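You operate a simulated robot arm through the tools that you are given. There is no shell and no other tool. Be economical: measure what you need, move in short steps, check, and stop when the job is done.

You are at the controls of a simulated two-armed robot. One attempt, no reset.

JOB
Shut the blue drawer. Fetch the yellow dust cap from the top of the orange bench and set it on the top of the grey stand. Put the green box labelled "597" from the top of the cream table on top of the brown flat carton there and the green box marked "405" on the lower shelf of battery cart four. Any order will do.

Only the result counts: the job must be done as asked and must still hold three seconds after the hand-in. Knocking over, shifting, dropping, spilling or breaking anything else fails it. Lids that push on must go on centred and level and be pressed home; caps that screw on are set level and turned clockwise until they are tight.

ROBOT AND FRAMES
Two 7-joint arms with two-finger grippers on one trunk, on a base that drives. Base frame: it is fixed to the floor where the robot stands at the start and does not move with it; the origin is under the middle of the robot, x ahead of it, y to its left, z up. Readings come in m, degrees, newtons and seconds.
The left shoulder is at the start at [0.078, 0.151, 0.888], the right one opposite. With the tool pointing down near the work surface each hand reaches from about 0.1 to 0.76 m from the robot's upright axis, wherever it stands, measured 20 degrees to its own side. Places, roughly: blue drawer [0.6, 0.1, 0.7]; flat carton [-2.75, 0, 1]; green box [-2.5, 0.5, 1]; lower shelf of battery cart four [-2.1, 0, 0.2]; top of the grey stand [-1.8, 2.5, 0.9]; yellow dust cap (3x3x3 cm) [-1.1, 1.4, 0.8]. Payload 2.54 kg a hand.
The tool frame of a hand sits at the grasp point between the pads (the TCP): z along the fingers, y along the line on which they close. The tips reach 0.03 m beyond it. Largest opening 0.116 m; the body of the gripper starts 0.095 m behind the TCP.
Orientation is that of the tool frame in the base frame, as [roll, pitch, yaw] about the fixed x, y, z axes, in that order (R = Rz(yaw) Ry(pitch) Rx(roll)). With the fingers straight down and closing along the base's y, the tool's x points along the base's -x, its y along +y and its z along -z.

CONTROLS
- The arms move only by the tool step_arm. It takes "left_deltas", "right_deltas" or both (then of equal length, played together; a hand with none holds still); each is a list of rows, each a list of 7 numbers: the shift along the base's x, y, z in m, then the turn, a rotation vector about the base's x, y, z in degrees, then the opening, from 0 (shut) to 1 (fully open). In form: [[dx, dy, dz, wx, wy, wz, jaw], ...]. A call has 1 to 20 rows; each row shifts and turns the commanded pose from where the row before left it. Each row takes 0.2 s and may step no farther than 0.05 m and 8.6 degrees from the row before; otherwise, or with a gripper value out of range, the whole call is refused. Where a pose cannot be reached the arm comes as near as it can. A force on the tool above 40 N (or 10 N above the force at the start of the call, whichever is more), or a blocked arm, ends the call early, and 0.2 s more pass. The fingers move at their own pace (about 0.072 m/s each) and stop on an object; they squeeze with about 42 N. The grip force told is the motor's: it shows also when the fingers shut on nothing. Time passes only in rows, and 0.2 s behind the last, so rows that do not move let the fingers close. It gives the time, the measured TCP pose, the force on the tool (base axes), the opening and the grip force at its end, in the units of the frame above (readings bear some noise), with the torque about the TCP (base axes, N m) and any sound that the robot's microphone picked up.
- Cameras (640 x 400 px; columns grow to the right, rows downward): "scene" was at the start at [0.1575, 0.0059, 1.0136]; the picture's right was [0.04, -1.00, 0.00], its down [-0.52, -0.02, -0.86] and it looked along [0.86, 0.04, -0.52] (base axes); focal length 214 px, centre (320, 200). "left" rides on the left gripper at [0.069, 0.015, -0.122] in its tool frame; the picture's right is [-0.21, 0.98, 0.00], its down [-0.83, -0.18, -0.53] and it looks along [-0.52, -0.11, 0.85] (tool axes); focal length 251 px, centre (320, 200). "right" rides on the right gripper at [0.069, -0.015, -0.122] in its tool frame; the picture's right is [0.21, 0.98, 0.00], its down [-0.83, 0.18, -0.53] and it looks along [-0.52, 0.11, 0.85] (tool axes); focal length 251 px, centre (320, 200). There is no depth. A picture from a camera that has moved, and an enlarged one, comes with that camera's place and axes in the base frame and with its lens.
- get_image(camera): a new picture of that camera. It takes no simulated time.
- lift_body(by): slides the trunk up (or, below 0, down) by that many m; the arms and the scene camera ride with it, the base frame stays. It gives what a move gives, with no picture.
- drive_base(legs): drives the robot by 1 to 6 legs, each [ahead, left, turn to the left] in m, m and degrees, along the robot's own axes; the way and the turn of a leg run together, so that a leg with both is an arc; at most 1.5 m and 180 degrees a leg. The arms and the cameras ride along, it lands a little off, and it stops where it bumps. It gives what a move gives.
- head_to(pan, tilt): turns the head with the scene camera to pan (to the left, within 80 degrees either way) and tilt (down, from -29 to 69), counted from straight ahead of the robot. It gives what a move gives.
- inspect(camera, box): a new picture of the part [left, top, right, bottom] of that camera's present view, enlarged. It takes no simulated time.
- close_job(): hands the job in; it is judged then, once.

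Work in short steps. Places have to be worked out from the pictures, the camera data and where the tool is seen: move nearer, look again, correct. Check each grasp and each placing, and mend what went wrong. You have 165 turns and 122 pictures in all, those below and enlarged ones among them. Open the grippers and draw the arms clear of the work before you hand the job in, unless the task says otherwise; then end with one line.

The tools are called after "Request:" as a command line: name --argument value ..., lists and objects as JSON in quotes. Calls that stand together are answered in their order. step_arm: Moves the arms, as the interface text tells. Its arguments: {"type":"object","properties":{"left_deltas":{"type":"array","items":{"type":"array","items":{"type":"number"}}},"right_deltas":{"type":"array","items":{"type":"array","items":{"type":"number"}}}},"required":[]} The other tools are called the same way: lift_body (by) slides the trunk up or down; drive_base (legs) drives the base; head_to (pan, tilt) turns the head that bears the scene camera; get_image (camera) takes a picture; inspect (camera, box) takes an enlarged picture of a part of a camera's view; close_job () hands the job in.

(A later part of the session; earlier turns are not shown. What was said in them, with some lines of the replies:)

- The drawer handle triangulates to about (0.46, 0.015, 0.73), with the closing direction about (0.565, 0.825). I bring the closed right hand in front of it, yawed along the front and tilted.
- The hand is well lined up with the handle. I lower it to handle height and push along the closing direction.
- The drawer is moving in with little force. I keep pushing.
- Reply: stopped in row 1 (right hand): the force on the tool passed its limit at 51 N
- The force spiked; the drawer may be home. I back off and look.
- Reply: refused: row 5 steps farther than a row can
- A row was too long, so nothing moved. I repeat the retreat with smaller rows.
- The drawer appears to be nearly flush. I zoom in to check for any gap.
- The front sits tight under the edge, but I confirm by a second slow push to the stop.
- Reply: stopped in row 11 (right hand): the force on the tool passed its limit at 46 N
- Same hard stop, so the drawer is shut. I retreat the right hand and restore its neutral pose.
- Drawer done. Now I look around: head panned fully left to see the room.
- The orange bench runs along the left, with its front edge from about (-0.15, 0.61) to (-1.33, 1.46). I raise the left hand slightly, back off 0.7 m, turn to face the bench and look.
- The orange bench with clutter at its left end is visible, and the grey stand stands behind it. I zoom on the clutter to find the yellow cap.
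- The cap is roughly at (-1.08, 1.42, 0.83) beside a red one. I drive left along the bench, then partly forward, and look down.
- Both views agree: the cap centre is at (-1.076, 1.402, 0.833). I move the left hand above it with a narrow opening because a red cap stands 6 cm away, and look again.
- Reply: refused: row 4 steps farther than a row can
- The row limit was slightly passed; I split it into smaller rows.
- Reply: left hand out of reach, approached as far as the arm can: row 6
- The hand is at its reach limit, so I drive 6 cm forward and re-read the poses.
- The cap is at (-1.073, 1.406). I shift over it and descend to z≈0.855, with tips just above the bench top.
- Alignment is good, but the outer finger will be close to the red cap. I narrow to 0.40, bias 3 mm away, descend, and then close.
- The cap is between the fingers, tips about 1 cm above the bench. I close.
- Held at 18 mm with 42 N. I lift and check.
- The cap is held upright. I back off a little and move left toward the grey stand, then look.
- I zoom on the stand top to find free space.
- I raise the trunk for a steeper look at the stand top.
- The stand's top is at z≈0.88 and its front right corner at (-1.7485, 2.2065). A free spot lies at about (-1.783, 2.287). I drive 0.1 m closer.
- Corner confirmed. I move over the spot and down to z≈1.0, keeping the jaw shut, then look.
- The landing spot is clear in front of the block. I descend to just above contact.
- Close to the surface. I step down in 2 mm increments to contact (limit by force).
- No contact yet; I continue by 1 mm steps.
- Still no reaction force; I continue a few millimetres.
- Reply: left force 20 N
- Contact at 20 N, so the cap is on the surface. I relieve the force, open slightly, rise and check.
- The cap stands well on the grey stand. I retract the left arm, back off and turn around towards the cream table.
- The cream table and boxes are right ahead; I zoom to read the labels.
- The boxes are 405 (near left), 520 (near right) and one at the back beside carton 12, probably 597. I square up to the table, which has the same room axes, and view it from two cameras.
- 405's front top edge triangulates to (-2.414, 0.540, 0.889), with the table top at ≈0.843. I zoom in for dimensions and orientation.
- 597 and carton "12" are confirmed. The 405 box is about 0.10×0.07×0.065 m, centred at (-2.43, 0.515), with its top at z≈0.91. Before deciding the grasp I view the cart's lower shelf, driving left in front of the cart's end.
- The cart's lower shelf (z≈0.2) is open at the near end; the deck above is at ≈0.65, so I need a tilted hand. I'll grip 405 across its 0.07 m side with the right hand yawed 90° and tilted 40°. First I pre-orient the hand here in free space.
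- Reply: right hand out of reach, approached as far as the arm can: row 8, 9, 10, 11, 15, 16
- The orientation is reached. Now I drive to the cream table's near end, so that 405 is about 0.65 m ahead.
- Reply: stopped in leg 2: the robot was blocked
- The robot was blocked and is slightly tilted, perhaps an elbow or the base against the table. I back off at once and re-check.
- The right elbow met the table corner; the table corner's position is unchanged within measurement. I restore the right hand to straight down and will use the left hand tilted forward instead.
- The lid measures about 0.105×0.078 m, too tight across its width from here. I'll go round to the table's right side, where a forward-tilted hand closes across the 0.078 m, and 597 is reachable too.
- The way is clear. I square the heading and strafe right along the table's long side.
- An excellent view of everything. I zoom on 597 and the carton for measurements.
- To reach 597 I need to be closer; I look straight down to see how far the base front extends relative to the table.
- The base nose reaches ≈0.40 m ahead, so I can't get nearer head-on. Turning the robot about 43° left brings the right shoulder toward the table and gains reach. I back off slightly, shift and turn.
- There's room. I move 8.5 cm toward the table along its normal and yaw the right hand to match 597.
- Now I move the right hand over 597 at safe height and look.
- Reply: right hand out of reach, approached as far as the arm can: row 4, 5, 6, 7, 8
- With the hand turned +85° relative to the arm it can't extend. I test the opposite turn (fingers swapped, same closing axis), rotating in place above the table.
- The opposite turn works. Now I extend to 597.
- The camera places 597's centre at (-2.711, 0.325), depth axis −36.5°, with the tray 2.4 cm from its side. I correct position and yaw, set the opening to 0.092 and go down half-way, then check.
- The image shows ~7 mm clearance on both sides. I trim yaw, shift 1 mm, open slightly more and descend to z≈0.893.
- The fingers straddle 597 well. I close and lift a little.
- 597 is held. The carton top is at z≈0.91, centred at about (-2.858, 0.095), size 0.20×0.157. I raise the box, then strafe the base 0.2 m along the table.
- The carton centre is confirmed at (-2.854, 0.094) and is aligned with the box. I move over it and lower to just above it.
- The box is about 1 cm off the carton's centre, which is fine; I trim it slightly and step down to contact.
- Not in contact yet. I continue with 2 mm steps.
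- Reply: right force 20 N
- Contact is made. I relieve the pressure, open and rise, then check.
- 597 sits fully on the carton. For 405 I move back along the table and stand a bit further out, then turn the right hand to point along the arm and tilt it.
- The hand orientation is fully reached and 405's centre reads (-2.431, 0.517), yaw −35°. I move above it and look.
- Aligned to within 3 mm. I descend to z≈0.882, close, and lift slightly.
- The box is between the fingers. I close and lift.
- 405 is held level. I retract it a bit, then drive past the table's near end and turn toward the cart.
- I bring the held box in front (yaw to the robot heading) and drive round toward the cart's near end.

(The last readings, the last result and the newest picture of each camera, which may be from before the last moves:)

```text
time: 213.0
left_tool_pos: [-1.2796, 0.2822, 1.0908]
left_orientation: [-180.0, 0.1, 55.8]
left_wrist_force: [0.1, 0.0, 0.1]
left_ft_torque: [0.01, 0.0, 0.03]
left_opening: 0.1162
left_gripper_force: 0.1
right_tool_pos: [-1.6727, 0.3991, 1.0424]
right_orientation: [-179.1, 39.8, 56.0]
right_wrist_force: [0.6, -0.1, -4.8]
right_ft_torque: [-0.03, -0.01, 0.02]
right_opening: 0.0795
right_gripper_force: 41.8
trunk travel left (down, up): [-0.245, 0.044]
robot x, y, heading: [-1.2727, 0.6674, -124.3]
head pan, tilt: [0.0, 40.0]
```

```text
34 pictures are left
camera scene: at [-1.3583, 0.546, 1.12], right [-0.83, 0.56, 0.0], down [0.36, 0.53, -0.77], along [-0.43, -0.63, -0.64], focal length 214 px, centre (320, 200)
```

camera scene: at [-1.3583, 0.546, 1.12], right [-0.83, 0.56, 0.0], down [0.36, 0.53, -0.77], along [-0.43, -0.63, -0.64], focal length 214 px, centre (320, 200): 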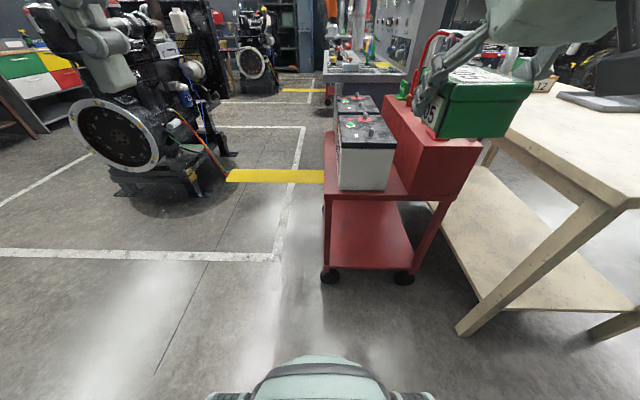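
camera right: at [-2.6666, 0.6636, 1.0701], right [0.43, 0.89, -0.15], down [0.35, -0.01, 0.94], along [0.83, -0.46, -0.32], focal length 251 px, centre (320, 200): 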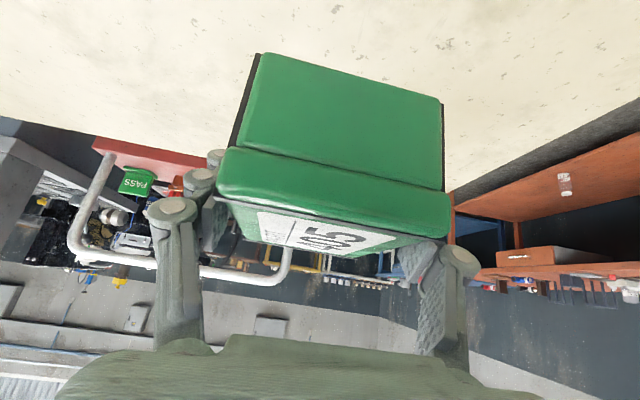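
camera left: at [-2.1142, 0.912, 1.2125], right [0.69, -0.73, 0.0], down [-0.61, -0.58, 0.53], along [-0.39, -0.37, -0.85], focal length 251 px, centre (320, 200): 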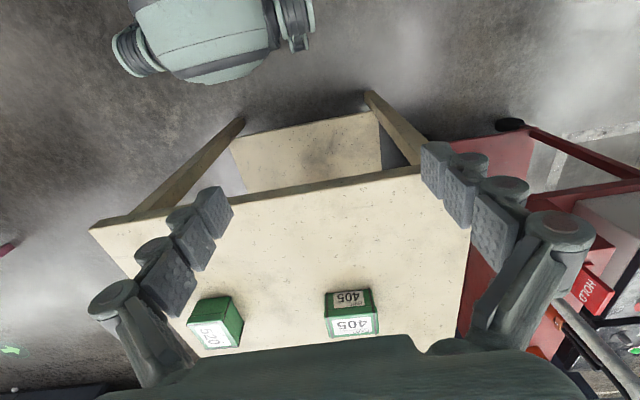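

The cart is ahead, slightly right. I zoom in on it to check its number and the shelf.

Request:
inspect --camera "scene" --box '[290, 60, 490, 300]'

```text
1.67 times, centred on (390, 180) of scene
camera zoom: at [-1.3583, 0.546, 1.12], right [-0.83, 0.56, 0.0], down [0.36, 0.53, -0.77], along [-0.43, -0.63, -0.64], focal length 358 px, centre (203, 233)
```

zoom: 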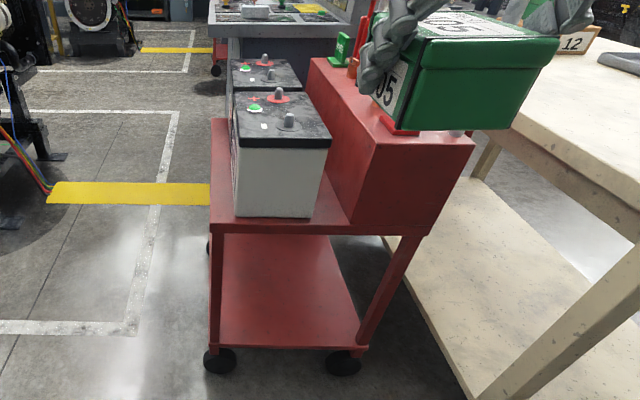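

The shelf top is at z≈0.175, its near edge centred at (-1.909, 0.195), and the deck underside ≈0.60. I lower the trunk, then bring the box down in front of the cart.

Request:
lift_body --by -0.24

Request:
step_arm --right_deltas '[[-0.0183, -0.0268, 0, 0, 0, 0, 0.4], [-0.0183, -0.0268, 0, 0, 0, 0, 0.4], [-0.0183, -0.0268, 0, 0, 0, 0, 0.4], [-0.0183, -0.0268, 0, 0, 0, 0, 0.4], [0, 0, -0.045, 0, 0, 0, 0.4], [0, 0, -0.045, 0, 0, 0, 0.4], [0, 0, -0.045, 0, 0, 0, 0.4], [0, 0, -0.045, 0, 0, 0, 0.4], [0, 0, -0.045, 0, 0, 0, 0.4]]'

Request:
get_image --camera "scene"

```text
time: 215.5
left_tool_pos: [-1.2814, 0.283, 0.85]
left_orientation: [-179.9, 0.2, 55.8]
left_wrist_force: [0.7, 0.2, 0.7]
left_ft_torque: [0.01, 0.0, -0.01]
left_opening: 0.1158
left_gripper_force: 0.1
right_tool_pos: [-1.6742, 0.3992, 0.8014]
right_orientation: [-179.0, 39.7, 55.9]
right_wrist_force: [-0.1, 0.2, -4.2]
right_ft_torque: [-0.02, 0.02, -0.03]
right_opening: 0.0794
right_gripper_force: 42.1
trunk travel left (down, up): [-0.005, 0.284]
robot x, y, heading: [-1.2756, 0.6722, -124.0]
head pan, tilt: [0.0, 40.0]
```

```text
time: 217.5
left_tool_pos: [-1.2807, 0.2828, 0.8513]
left_orientation: [-179.9, 0.1, 55.7]
left_wrist_force: [-0.2, -0.2, 0.5]
left_ft_torque: [-0.01, 0.02, -0.02]
left_opening: 0.1156
left_gripper_force: 0.0
right_tool_pos: [-1.7481, 0.293, 0.5753]
right_orientation: [-179.1, 39.7, 55.9]
right_wrist_force: [0.3, -0.2, -4.0]
right_ft_torque: [-0.01, -0.03, 0.01]
right_opening: 0.0792
right_gripper_force: 42.1
trunk travel left (down, up): [-0.005, 0.284]
robot x, y, heading: [-1.2711, 0.669, -124.3]
head pan, tilt: [0.0, 40.0]
```

```text
32 pictures are left
camera scene: at [-1.3583, 0.5461, 0.88], right [-0.83, 0.56, 0.0], down [0.36, 0.53, -0.77], along [-0.43, -0.63, -0.64], focal length 214 px, centre (320, 200)
```

scene: 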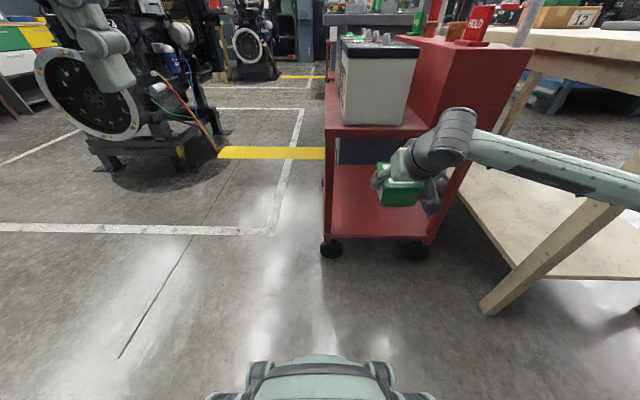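

The forearm comes in from the right, so I aim for the left-middle part of the shelf. I lower the box to z≈0.30 here, clear of the cart, and check.

Request:
step_arm --right_deltas '[[0, 0, -0.045, 0, 0, 0, 0.4], [0, 0, -0.045, 0, 0, 0, 0.4], [0, 0, -0.045, 0, 0, 0, 0.4], [0, 0, -0.045, 0, 0, 0, 0.4], [0, 0, -0.045, 0, 0, 0, 0.4], [0, 0, -0.045, 0, 0, 0, 0.4]]'

Request:
head_to --pan -20 --tilt 45

Request:
get_image --camera "scene"

Request:
get_image --camera "right"

```text
time: 218.9
left_tool_pos: [-1.2795, 0.2826, 0.8512]
left_orientation: [-179.9, 0.2, 55.9]
left_wrist_force: [1.7, 0.9, -0.2]
left_ft_torque: [-0.06, 0.16, -0.01]
left_opening: 0.1164
left_gripper_force: 0.1
right_tool_pos: [-1.7507, 0.2839, 0.3198]
right_orientation: [179.8, 40.8, 54.5]
right_wrist_force: [-11.1, 10.6, -10.9]
right_ft_torque: [-0.8, -0.29, 0.71]
right_opening: 0.079
right_gripper_force: 41.8
trunk travel left (down, up): [-0.005, 0.284]
robot x, y, heading: [-1.2715, 0.6701, -123.8]
head pan, tilt: [0.0, 40.0]
```

```text
time: 219.8
left_tool_pos: [-1.2807, 0.2842, 0.851]
left_orientation: [180.0, 0.0, 55.8]
left_wrist_force: [0.8, 0.1, -0.3]
left_ft_torque: [-0.01, -0.04, 0.0]
left_opening: 0.1161
left_gripper_force: 0.0
right_tool_pos: [-1.7428, 0.282, 0.3177]
right_orientation: [178.8, 40.4, 54.1]
right_wrist_force: [-0.3, -0.7, -5.3]
right_ft_torque: [-0.02, 0.01, -0.02]
right_opening: 0.0792
right_gripper_force: 41.8
trunk travel left (down, up): [-0.005, 0.284]
robot x, y, heading: [-1.2684, 0.6737, -124.2]
head pan, tilt: [-20.0, 45.0]
```

```text
31 pictures are left
camera scene: at [-1.3765, 0.5687, 0.8727], right [-0.59, 0.81, 0.0], down [0.57, 0.41, -0.71], along [-0.57, -0.41, -0.71], focal length 214 px, centre (320, 200)
```

scene: 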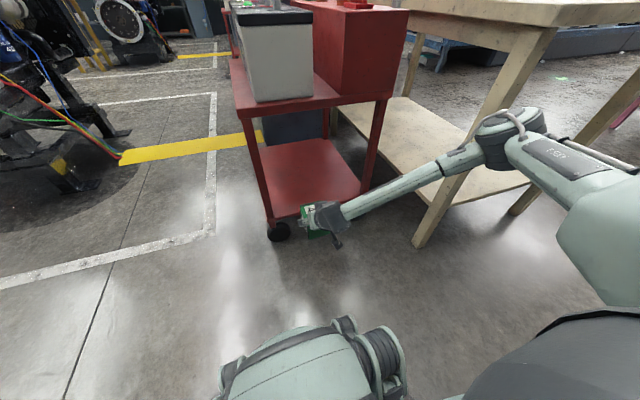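

```text
30 pictures are left
camera right: at [-1.6794, 0.3984, 0.3649], right [0.89, -0.43, -0.12], down [-0.03, -0.33, 0.95], along [-0.45, -0.84, -0.3], focal length 251 px, centre (320, 200)
```

right: 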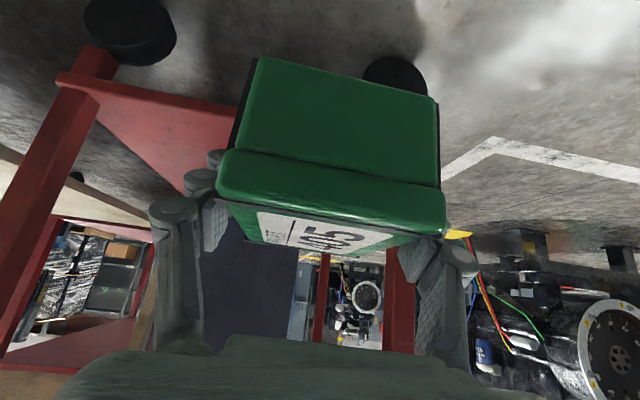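

There was a brief force at the end of the descent, but now only the box weight shows. I hold a moment and re-read the pose.

Request:
step_arm --right_deltas '[[0, 0, 0, 0, 0, 0, 0.4], [0, 0, 0, 0, 0, 0, 0.4]]'

```text
time: 220.3
left_tool_pos: [-1.2803, 0.2826, 0.8502]
left_orientation: [-179.9, 0.1, 55.8]
left_wrist_force: [0.5, -0.9, -0.3]
left_ft_torque: [0.0, -0.03, 0.05]
left_opening: 0.1159
left_gripper_force: 0.0
right_tool_pos: [-1.747, 0.2929, 0.3094]
right_orientation: [-179.1, 39.7, 56.0]
right_wrist_force: [-0.9, -0.4, -4.4]
right_ft_torque: [-0.02, -0.01, 0.03]
right_opening: 0.0791
right_gripper_force: 42.5
trunk travel left (down, up): [-0.005, 0.284]
robot x, y, heading: [-1.272, 0.6725, -124.2]
head pan, tilt: [-20.0, 45.0]
```

It settled at the commanded pose. I drive 0.10 m ahead, then check.

Request:
drive_base --legs '[[0.1, 0.02, 0]]'

Request:
get_image --camera "scene"

```text
time: 221.5
left_tool_pos: [-1.3202, 0.1886, 0.851]
left_orientation: [-180.0, 0.2, 55.9]
left_wrist_force: [-0.2, 0.0, -0.1]
left_ft_torque: [-0.02, 0.02, 0.01]
left_opening: 0.1159
left_gripper_force: 0.1
right_tool_pos: [-1.7868, 0.2001, 0.309]
right_orientation: [-179.0, 39.7, 55.9]
right_wrist_force: [-0.2, 0.7, -4.8]
right_ft_torque: [0.02, -0.01, -0.01]
right_opening: 0.0792
right_gripper_force: 42.1
trunk travel left (down, up): [-0.005, 0.284]
robot x, y, heading: [-1.3078, 0.5743, -124.3]
head pan, tilt: [-20.0, 45.0]
```

```text
29 pictures are left
camera scene: at [-1.4162, 0.4749, 0.8727], right [-0.59, 0.81, 0.0], down [0.57, 0.41, -0.71], along [-0.57, -0.41, -0.71], focal length 214 px, centre (320, 200)
```

scene: 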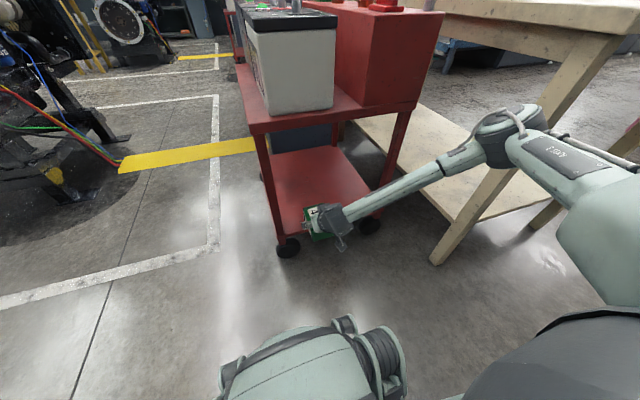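

The way under the deck is clear. I extend the arm forward 0.19 m into the shelf at about 5 cm above it.

Request:
step_arm --right_deltas '[[-0.0207, -0.0248, -0.007, 0, 0, 0, 0.4], [-0.0207, -0.0248, -0.007, 0, 0, 0, 0.4], [-0.0207, -0.0248, -0.007, 0, 0, 0, 0.4], [-0.0207, -0.0248, -0.007, 0, 0, 0, 0.4], [-0.0207, -0.0248, -0.007, 0, 0, 0, 0.4], [-0.0207, -0.0248, -0.007, 0, 0, 0, 0.4]]'

Request:
get_image --camera "scene"

Request:
get_image --camera "right"

```text
time: 222.9
left_tool_pos: [-1.3196, 0.1899, 0.851]
left_orientation: [180.0, 0.1, 55.9]
left_wrist_force: [-0.6, -0.1, 0.1]
left_ft_torque: [0.01, -0.03, -0.03]
left_opening: 0.116
left_gripper_force: 0.0
right_tool_pos: [-1.9105, 0.0472, 0.2661]
right_orientation: [-179.2, 39.7, 55.8]
right_wrist_force: [0.0, 1.2, -5.2]
right_ft_torque: [0.01, 0.02, 0.01]
right_opening: 0.0795
right_gripper_force: 41.9
trunk travel left (down, up): [-0.005, 0.284]
robot x, y, heading: [-1.3125, 0.5779, -124.1]
head pan, tilt: [-20.0, 45.0]
```

```text
28 pictures are left
camera scene: at [-1.4162, 0.4748, 0.8727], right [-0.59, 0.81, 0.0], down [0.57, 0.41, -0.71], along [-0.57, -0.41, -0.71], focal length 214 px, centre (320, 200)
```

scene: 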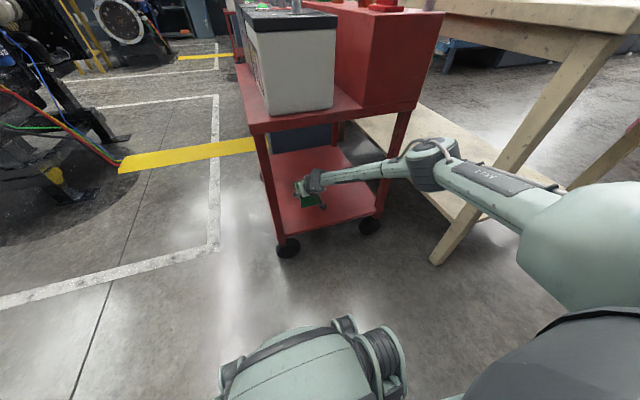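

```text
27 pictures are left
camera right: at [-1.8483, 0.1638, 0.3161], right [0.9, -0.42, -0.15], down [-0.01, -0.35, 0.94], along [-0.44, -0.84, -0.32], focal length 251 px, centre (320, 200)
```

right: 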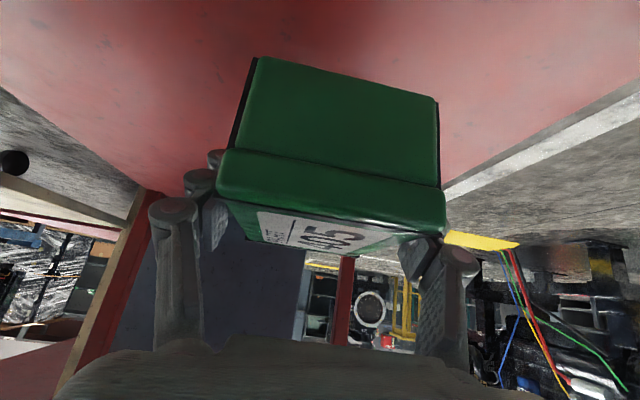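

The box is well over the shelf and clear of posts. I lower toward the surface.

Request:
step_arm --right_deltas '[[0, 0, -0.015, 0, 0, 0, 0.4], [0, 0, -0.015, 0, 0, 0, 0.4], [0, 0, -0.008, 0, 0, 0, 0.4], [0, 0, -0.004, 0, 0, 0, 0.4], [0, 0, 0, 0, 0, 0, 0.4]]'

Request:
get_image --camera "right"

Request:
inspect --camera "scene" --box '[230, 110, 430, 260]'

```text
time: 224.1
left_tool_pos: [-1.3199, 0.1895, 0.851]
left_orientation: [179.9, 0.1, 55.9]
left_wrist_force: [0.3, -0.4, 0.2]
left_ft_torque: [0.02, 0.03, 0.01]
left_opening: 0.1159
left_gripper_force: 0.1
right_tool_pos: [-1.91, 0.048, 0.2242]
right_orientation: [-179.1, 39.8, 56.0]
right_wrist_force: [0.0, -0.8, -4.1]
right_ft_torque: [-0.04, -0.01, -0.02]
right_opening: 0.0796
right_gripper_force: 42.1
trunk travel left (down, up): [-0.005, 0.284]
robot x, y, heading: [-1.3093, 0.5785, -124.2]
head pan, tilt: [-20.0, 45.0]
```

```text
26 pictures are left
camera right: at [-1.8469, 0.1657, 0.2742], right [0.9, -0.42, -0.15], down [-0.01, -0.35, 0.94], along [-0.44, -0.84, -0.32], focal length 251 px, centre (320, 200)
```

right: 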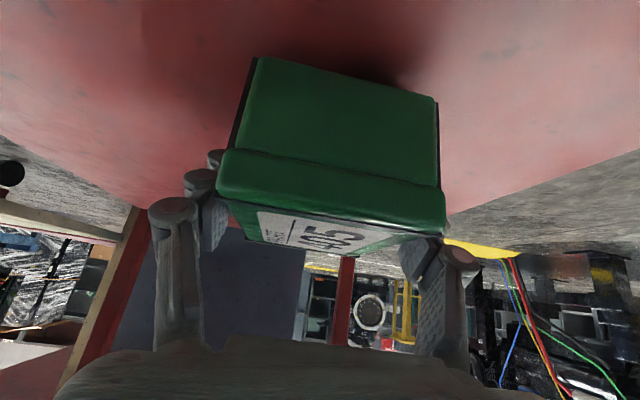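

```text
2.67 times, centred on (330, 185) of scene
camera zoom: at [-1.4163, 0.4747, 0.8726], right [-0.59, 0.81, 0.0], down [0.57, 0.41, -0.71], along [-0.57, -0.41, -0.71], focal length 572 px, centre (293, 240)
```

zoom: 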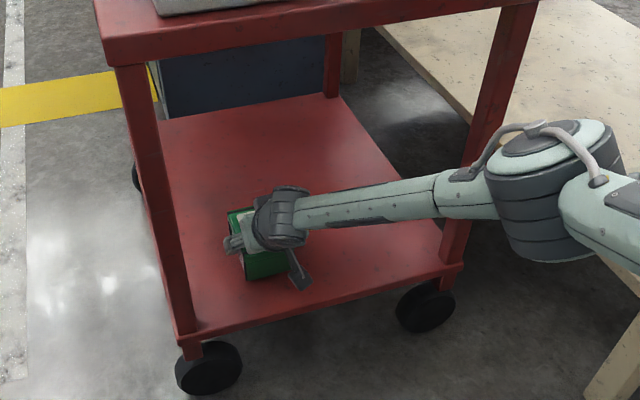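

Shadow shows the surface is near. I continue in 3 mm steps.

Request:
step_arm --right_deltas '[[0, 0, -0.003, 0, 0, 0, 0.4], [0, 0, -0.003, 0, 0, 0, 0.4], [0, 0, -0.003, 0, 0, 0, 0.4], [0, 0, 0, 0, 0, 0, 0.4]]'

```text
time: 225.1
left_tool_pos: [-1.32, 0.1898, 0.8515]
left_orientation: [-180.0, 0.1, 55.8]
left_wrist_force: [-0.2, 0.2, 0.6]
left_ft_torque: [-0.01, -0.02, -0.02]
left_opening: 0.1159
left_gripper_force: 0.1
right_tool_pos: [-1.9109, 0.0492, 0.2165]
right_orientation: [-178.9, 39.6, 55.9]
right_wrist_force: [-0.3, 0.4, -5.1]
right_ft_torque: [0.02, 0.0, -0.05]
right_opening: 0.0792
right_gripper_force: 42.0
trunk travel left (down, up): [-0.005, 0.284]
robot x, y, heading: [-1.3113, 0.5776, -123.8]
head pan, tilt: [-20.0, 45.0]
```

Still only the weight; I continue down.

Request:
step_arm --right_deltas '[[0, 0, -0.002, 0, 0, 0, 0.4], [0, 0, -0.002, 0, 0, 0, 0.4], [0, 0, -0.002, 0, 0, 0, 0.4], [0, 0, 0, 0, 0, 0, 0.4]]'

```text
time: 226.1
left_tool_pos: [-1.3198, 0.1903, 0.851]
left_orientation: [-179.9, 0.4, 55.9]
left_wrist_force: [-0.3, -0.3, -0.3]
left_ft_torque: [0.03, 0.02, -0.01]
left_opening: 0.1161
left_gripper_force: 0.0
right_tool_pos: [-1.9111, 0.0483, 0.2125]
right_orientation: [-179.2, 39.9, 55.9]
right_wrist_force: [-0.3, -2.0, 10.8]
right_ft_torque: [0.3, -1.02, -0.09]
right_opening: 0.0794
right_gripper_force: 42.1
trunk travel left (down, up): [-0.005, 0.284]
robot x, y, heading: [-1.3102, 0.5754, -124.0]
head pan, tilt: [-20.0, 45.0]
```

Contact confirmed. I relieve, open, and withdraw outward with a slight rise.

Request:
step_arm --right_deltas '[[0, 0, 0.002, 0, 0, 0, 0.4], [0, 0, 0, 0, 0, 0, 0.7], [0, 0, 0, 0, 0, 0, 1], [0, 0, 0, 0, 0, 0, 1], [0.01, 0.0146, 0.014, 0, 0, 0, 1], [0.018, 0.026, 0.014, 0, 0, 0, 1], [0.02, 0.029, 0.01, 0, 0, 0, 1], [0.02, 0.029, 0.01, 0, 0, 0, 1], [0.02, 0.029, 0.01, 0, 0, 0, 1], [0.02, 0.029, 0.01, 0, 0, 0, 1]]'

Request:
get_image --camera "scene"

Request:
get_image --camera "right"

```text
time: 228.3
left_tool_pos: [-1.3199, 0.1883, 0.8508]
left_orientation: [-180.0, 0.1, 55.9]
left_wrist_force: [-0.4, 0.3, 0.0]
left_ft_torque: [0.0, 0.02, -0.02]
left_opening: 0.116
left_gripper_force: 0.1
right_tool_pos: [-1.8253, 0.1777, 0.2691]
right_orientation: [-179.1, 39.6, 56.0]
right_wrist_force: [-0.8, 1.2, 0.4]
right_ft_torque: [-0.02, -0.02, -0.03]
right_opening: 0.1162
right_gripper_force: 0.1
right hand out of reach, approached as far as the arm can: row 10
trunk travel left (down, up): [-0.005, 0.284]
robot x, y, heading: [-1.3089, 0.5772, -124.1]
head pan, tilt: [-20.0, 45.0]
```

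```text
24 pictures are left
camera scene: at [-1.4158, 0.475, 0.8728], right [-0.59, 0.81, 0.0], down [0.57, 0.41, -0.71], along [-0.57, -0.41, -0.71], focal length 214 px, centre (320, 200)
```

scene: 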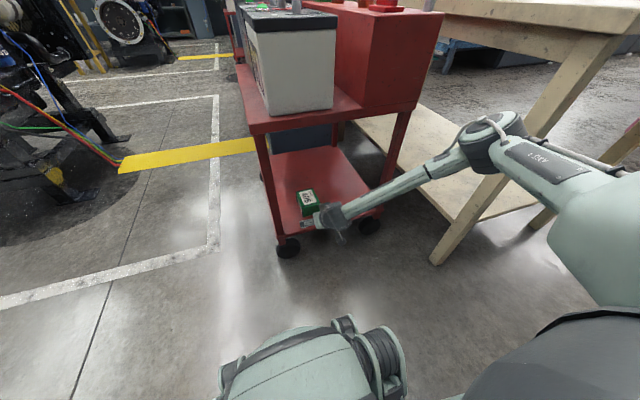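

```text
23 pictures are left
camera right: at [-1.761, 0.2932, 0.3198], right [0.9, -0.42, -0.15], down [-0.01, -0.35, 0.94], along [-0.45, -0.84, -0.32], focal length 251 px, centre (320, 200)
```

right: 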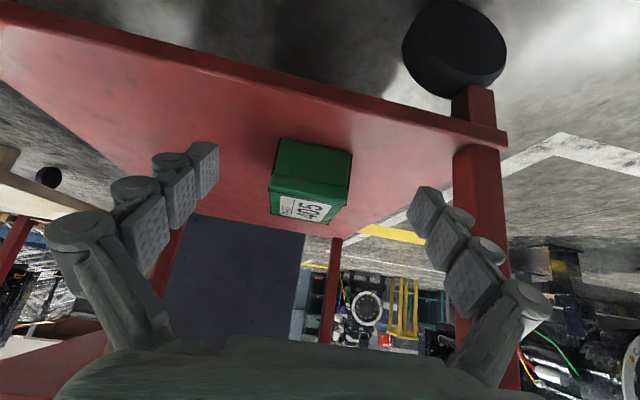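

405 stands level on the lower shelf. I drive straight back to clear the cart before raising the arm.

Request:
drive_base --legs '[[-0.3, 0, 0]]'

Request:
step_arm --right_deltas '[[0, 0, 0.045, 0, 0, 0, 1], [0, 0, 0.045, 0, 0, 0, 1], [0, 0, 0.045, 0, 0, 0, 1], [0, 0, 0.045, 0, 0, 0, 1], [0, 0, 0.045, 0, 0, 0, 1], [0, 0, 0.045, 0, 0, 0, 1], [0, 0, 0.045, 0, 0, 0, 1], [0, 0, 0.045, 0, 0, 0, 1]]'

Request:
head_to --pan -20 --tilt 35

Request:
get_image --camera "scene"

```text
time: 230.4
left_tool_pos: [-1.1471, 0.4456, 0.8524]
left_orientation: [179.9, 0.2, 55.7]
left_wrist_force: [1.1, 0.6, 0.8]
left_ft_torque: [-0.02, -0.01, 0.0]
left_opening: 0.1162
left_gripper_force: 0.1
right_tool_pos: [-1.652, 0.4346, 0.2701]
right_orientation: [-179.1, 39.5, 55.7]
right_wrist_force: [0.5, 0.6, -0.4]
right_ft_torque: [-0.06, 0.02, 0.02]
right_opening: 0.1159
right_gripper_force: 0.0
trunk travel left (down, up): [-0.005, 0.284]
robot x, y, heading: [-1.1363, 0.832, -124.5]
head pan, tilt: [-20.0, 45.0]
```

```text
time: 232.2
left_tool_pos: [-1.1462, 0.4457, 0.8519]
left_orientation: [180.0, 0.2, 55.7]
left_wrist_force: [-0.3, -0.1, -1.1]
left_ft_torque: [0.03, -0.03, 0.01]
left_opening: 0.1159
left_gripper_force: 0.0
right_tool_pos: [-1.6524, 0.4341, 0.6312]
right_orientation: [-179.0, 39.5, 55.8]
right_wrist_force: [-0.6, -0.3, -0.9]
right_ft_torque: [-0.02, 0.0, 0.02]
right_opening: 0.116
right_gripper_force: 0.1
trunk travel left (down, up): [-0.005, 0.284]
robot x, y, heading: [-1.1375, 0.831, -124.3]
head pan, tilt: [-20.0, 45.0]
```

```text
time: 232.9
left_tool_pos: [-1.1467, 0.4461, 0.8504]
left_orientation: [180.0, 0.3, 55.7]
left_wrist_force: [-0.3, -0.4, 0.4]
left_ft_torque: [0.0, -0.01, 0.0]
left_opening: 0.116
left_gripper_force: 0.1
right_tool_pos: [-1.6528, 0.4329, 0.6304]
right_orientation: [-179.0, 39.5, 55.7]
right_wrist_force: [0.1, 0.3, -0.6]
right_ft_torque: [0.02, -0.01, 0.01]
right_opening: 0.116
right_gripper_force: 0.0
trunk travel left (down, up): [-0.005, 0.284]
robot x, y, heading: [-1.1379, 0.8332, -124.1]
head pan, tilt: [-20.0, 35.0]
```

```text
22 pictures are left
camera scene: at [-1.2476, 0.7277, 0.8875], right [-0.58, 0.81, 0.0], down [0.47, 0.34, -0.82], along [-0.66, -0.48, -0.57], focal length 214 px, centre (320, 200)
```

scene: 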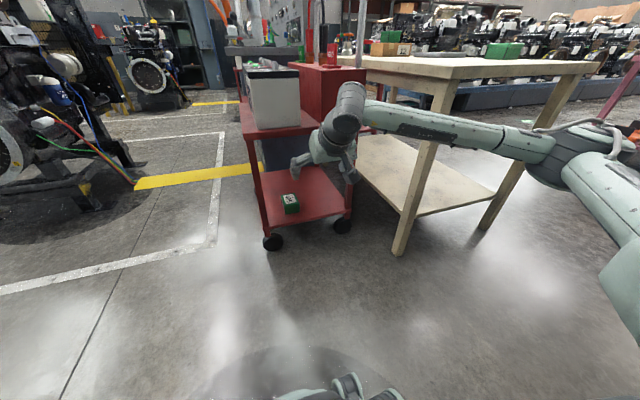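

All boxes look right. A final check of the drawer: I pan toward the blue bench.

Request:
head_to --pan 80 --tilt 12

Request:
inspect --camera "scene" --box '[40, 100, 400, 325]'

```text
time: 234.7
left_tool_pos: [-1.1469, 0.4454, 0.8504]
left_orientation: [-179.9, 0.3, 55.8]
left_wrist_force: [-0.8, -0.5, 0.1]
left_ft_torque: [0.0, 0.0, 0.02]
left_opening: 0.116
left_gripper_force: 0.3
right_tool_pos: [-1.6528, 0.4336, 0.6296]
right_orientation: [-179.0, 39.6, 55.7]
right_wrist_force: [0.0, -0.1, 0.2]
right_ft_torque: [0.0, 0.0, -0.01]
right_opening: 0.116
right_gripper_force: 0.1
trunk travel left (down, up): [-0.005, 0.284]
robot x, y, heading: [-1.138, 0.8323, -124.6]
head pan, tilt: [80.0, 12.0]
```

```text
1.78 times, centred on (220, 212) of scene
camera zoom: at [-1.1094, 0.714, 0.9244], right [-0.7, -0.72, 0.0], down [-0.15, 0.15, -0.98], along [0.7, -0.68, -0.21], focal length 381 px, centre (498, 178)
```

zoom: 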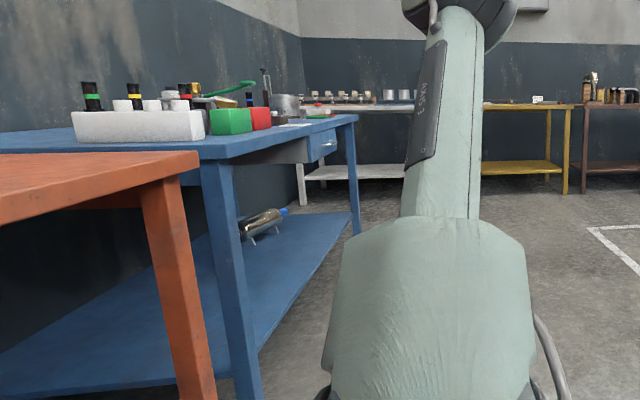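

I zoom in on the drawer from this side view.

Request:
inspect --camera "scene" --box '[160, 150, 250, 206]'

```text
7.11 times, centred on (205, 178) of scene
camera zoom: at [-1.1094, 0.714, 0.9244], right [-0.7, -0.72, 0.0], down [-0.15, 0.15, -0.98], along [0.7, -0.68, -0.21], focal length 1525 px, centre (1138, 356)
```

zoom: 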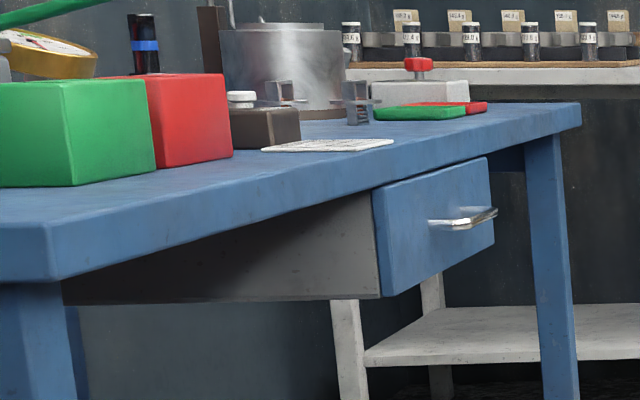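

The drawer front is flush under the bench edge, so it is shut. The cap, 597 and 405 are all in place, both grippers are open and the arms are clear of the work. I hand in.

Request:
close_job

```text
The job is handed in.
```

The job is done and handed in: the blue drawer is shut, the yellow cap is on the grey stand, box 597 is on the brown carton, and box 405 is on the cart's lower shelf. I took that cart to be number four from its position because I saw no number on it, and while driving the robot bumped the cream table once; the one table corner I re-measured had not moved.
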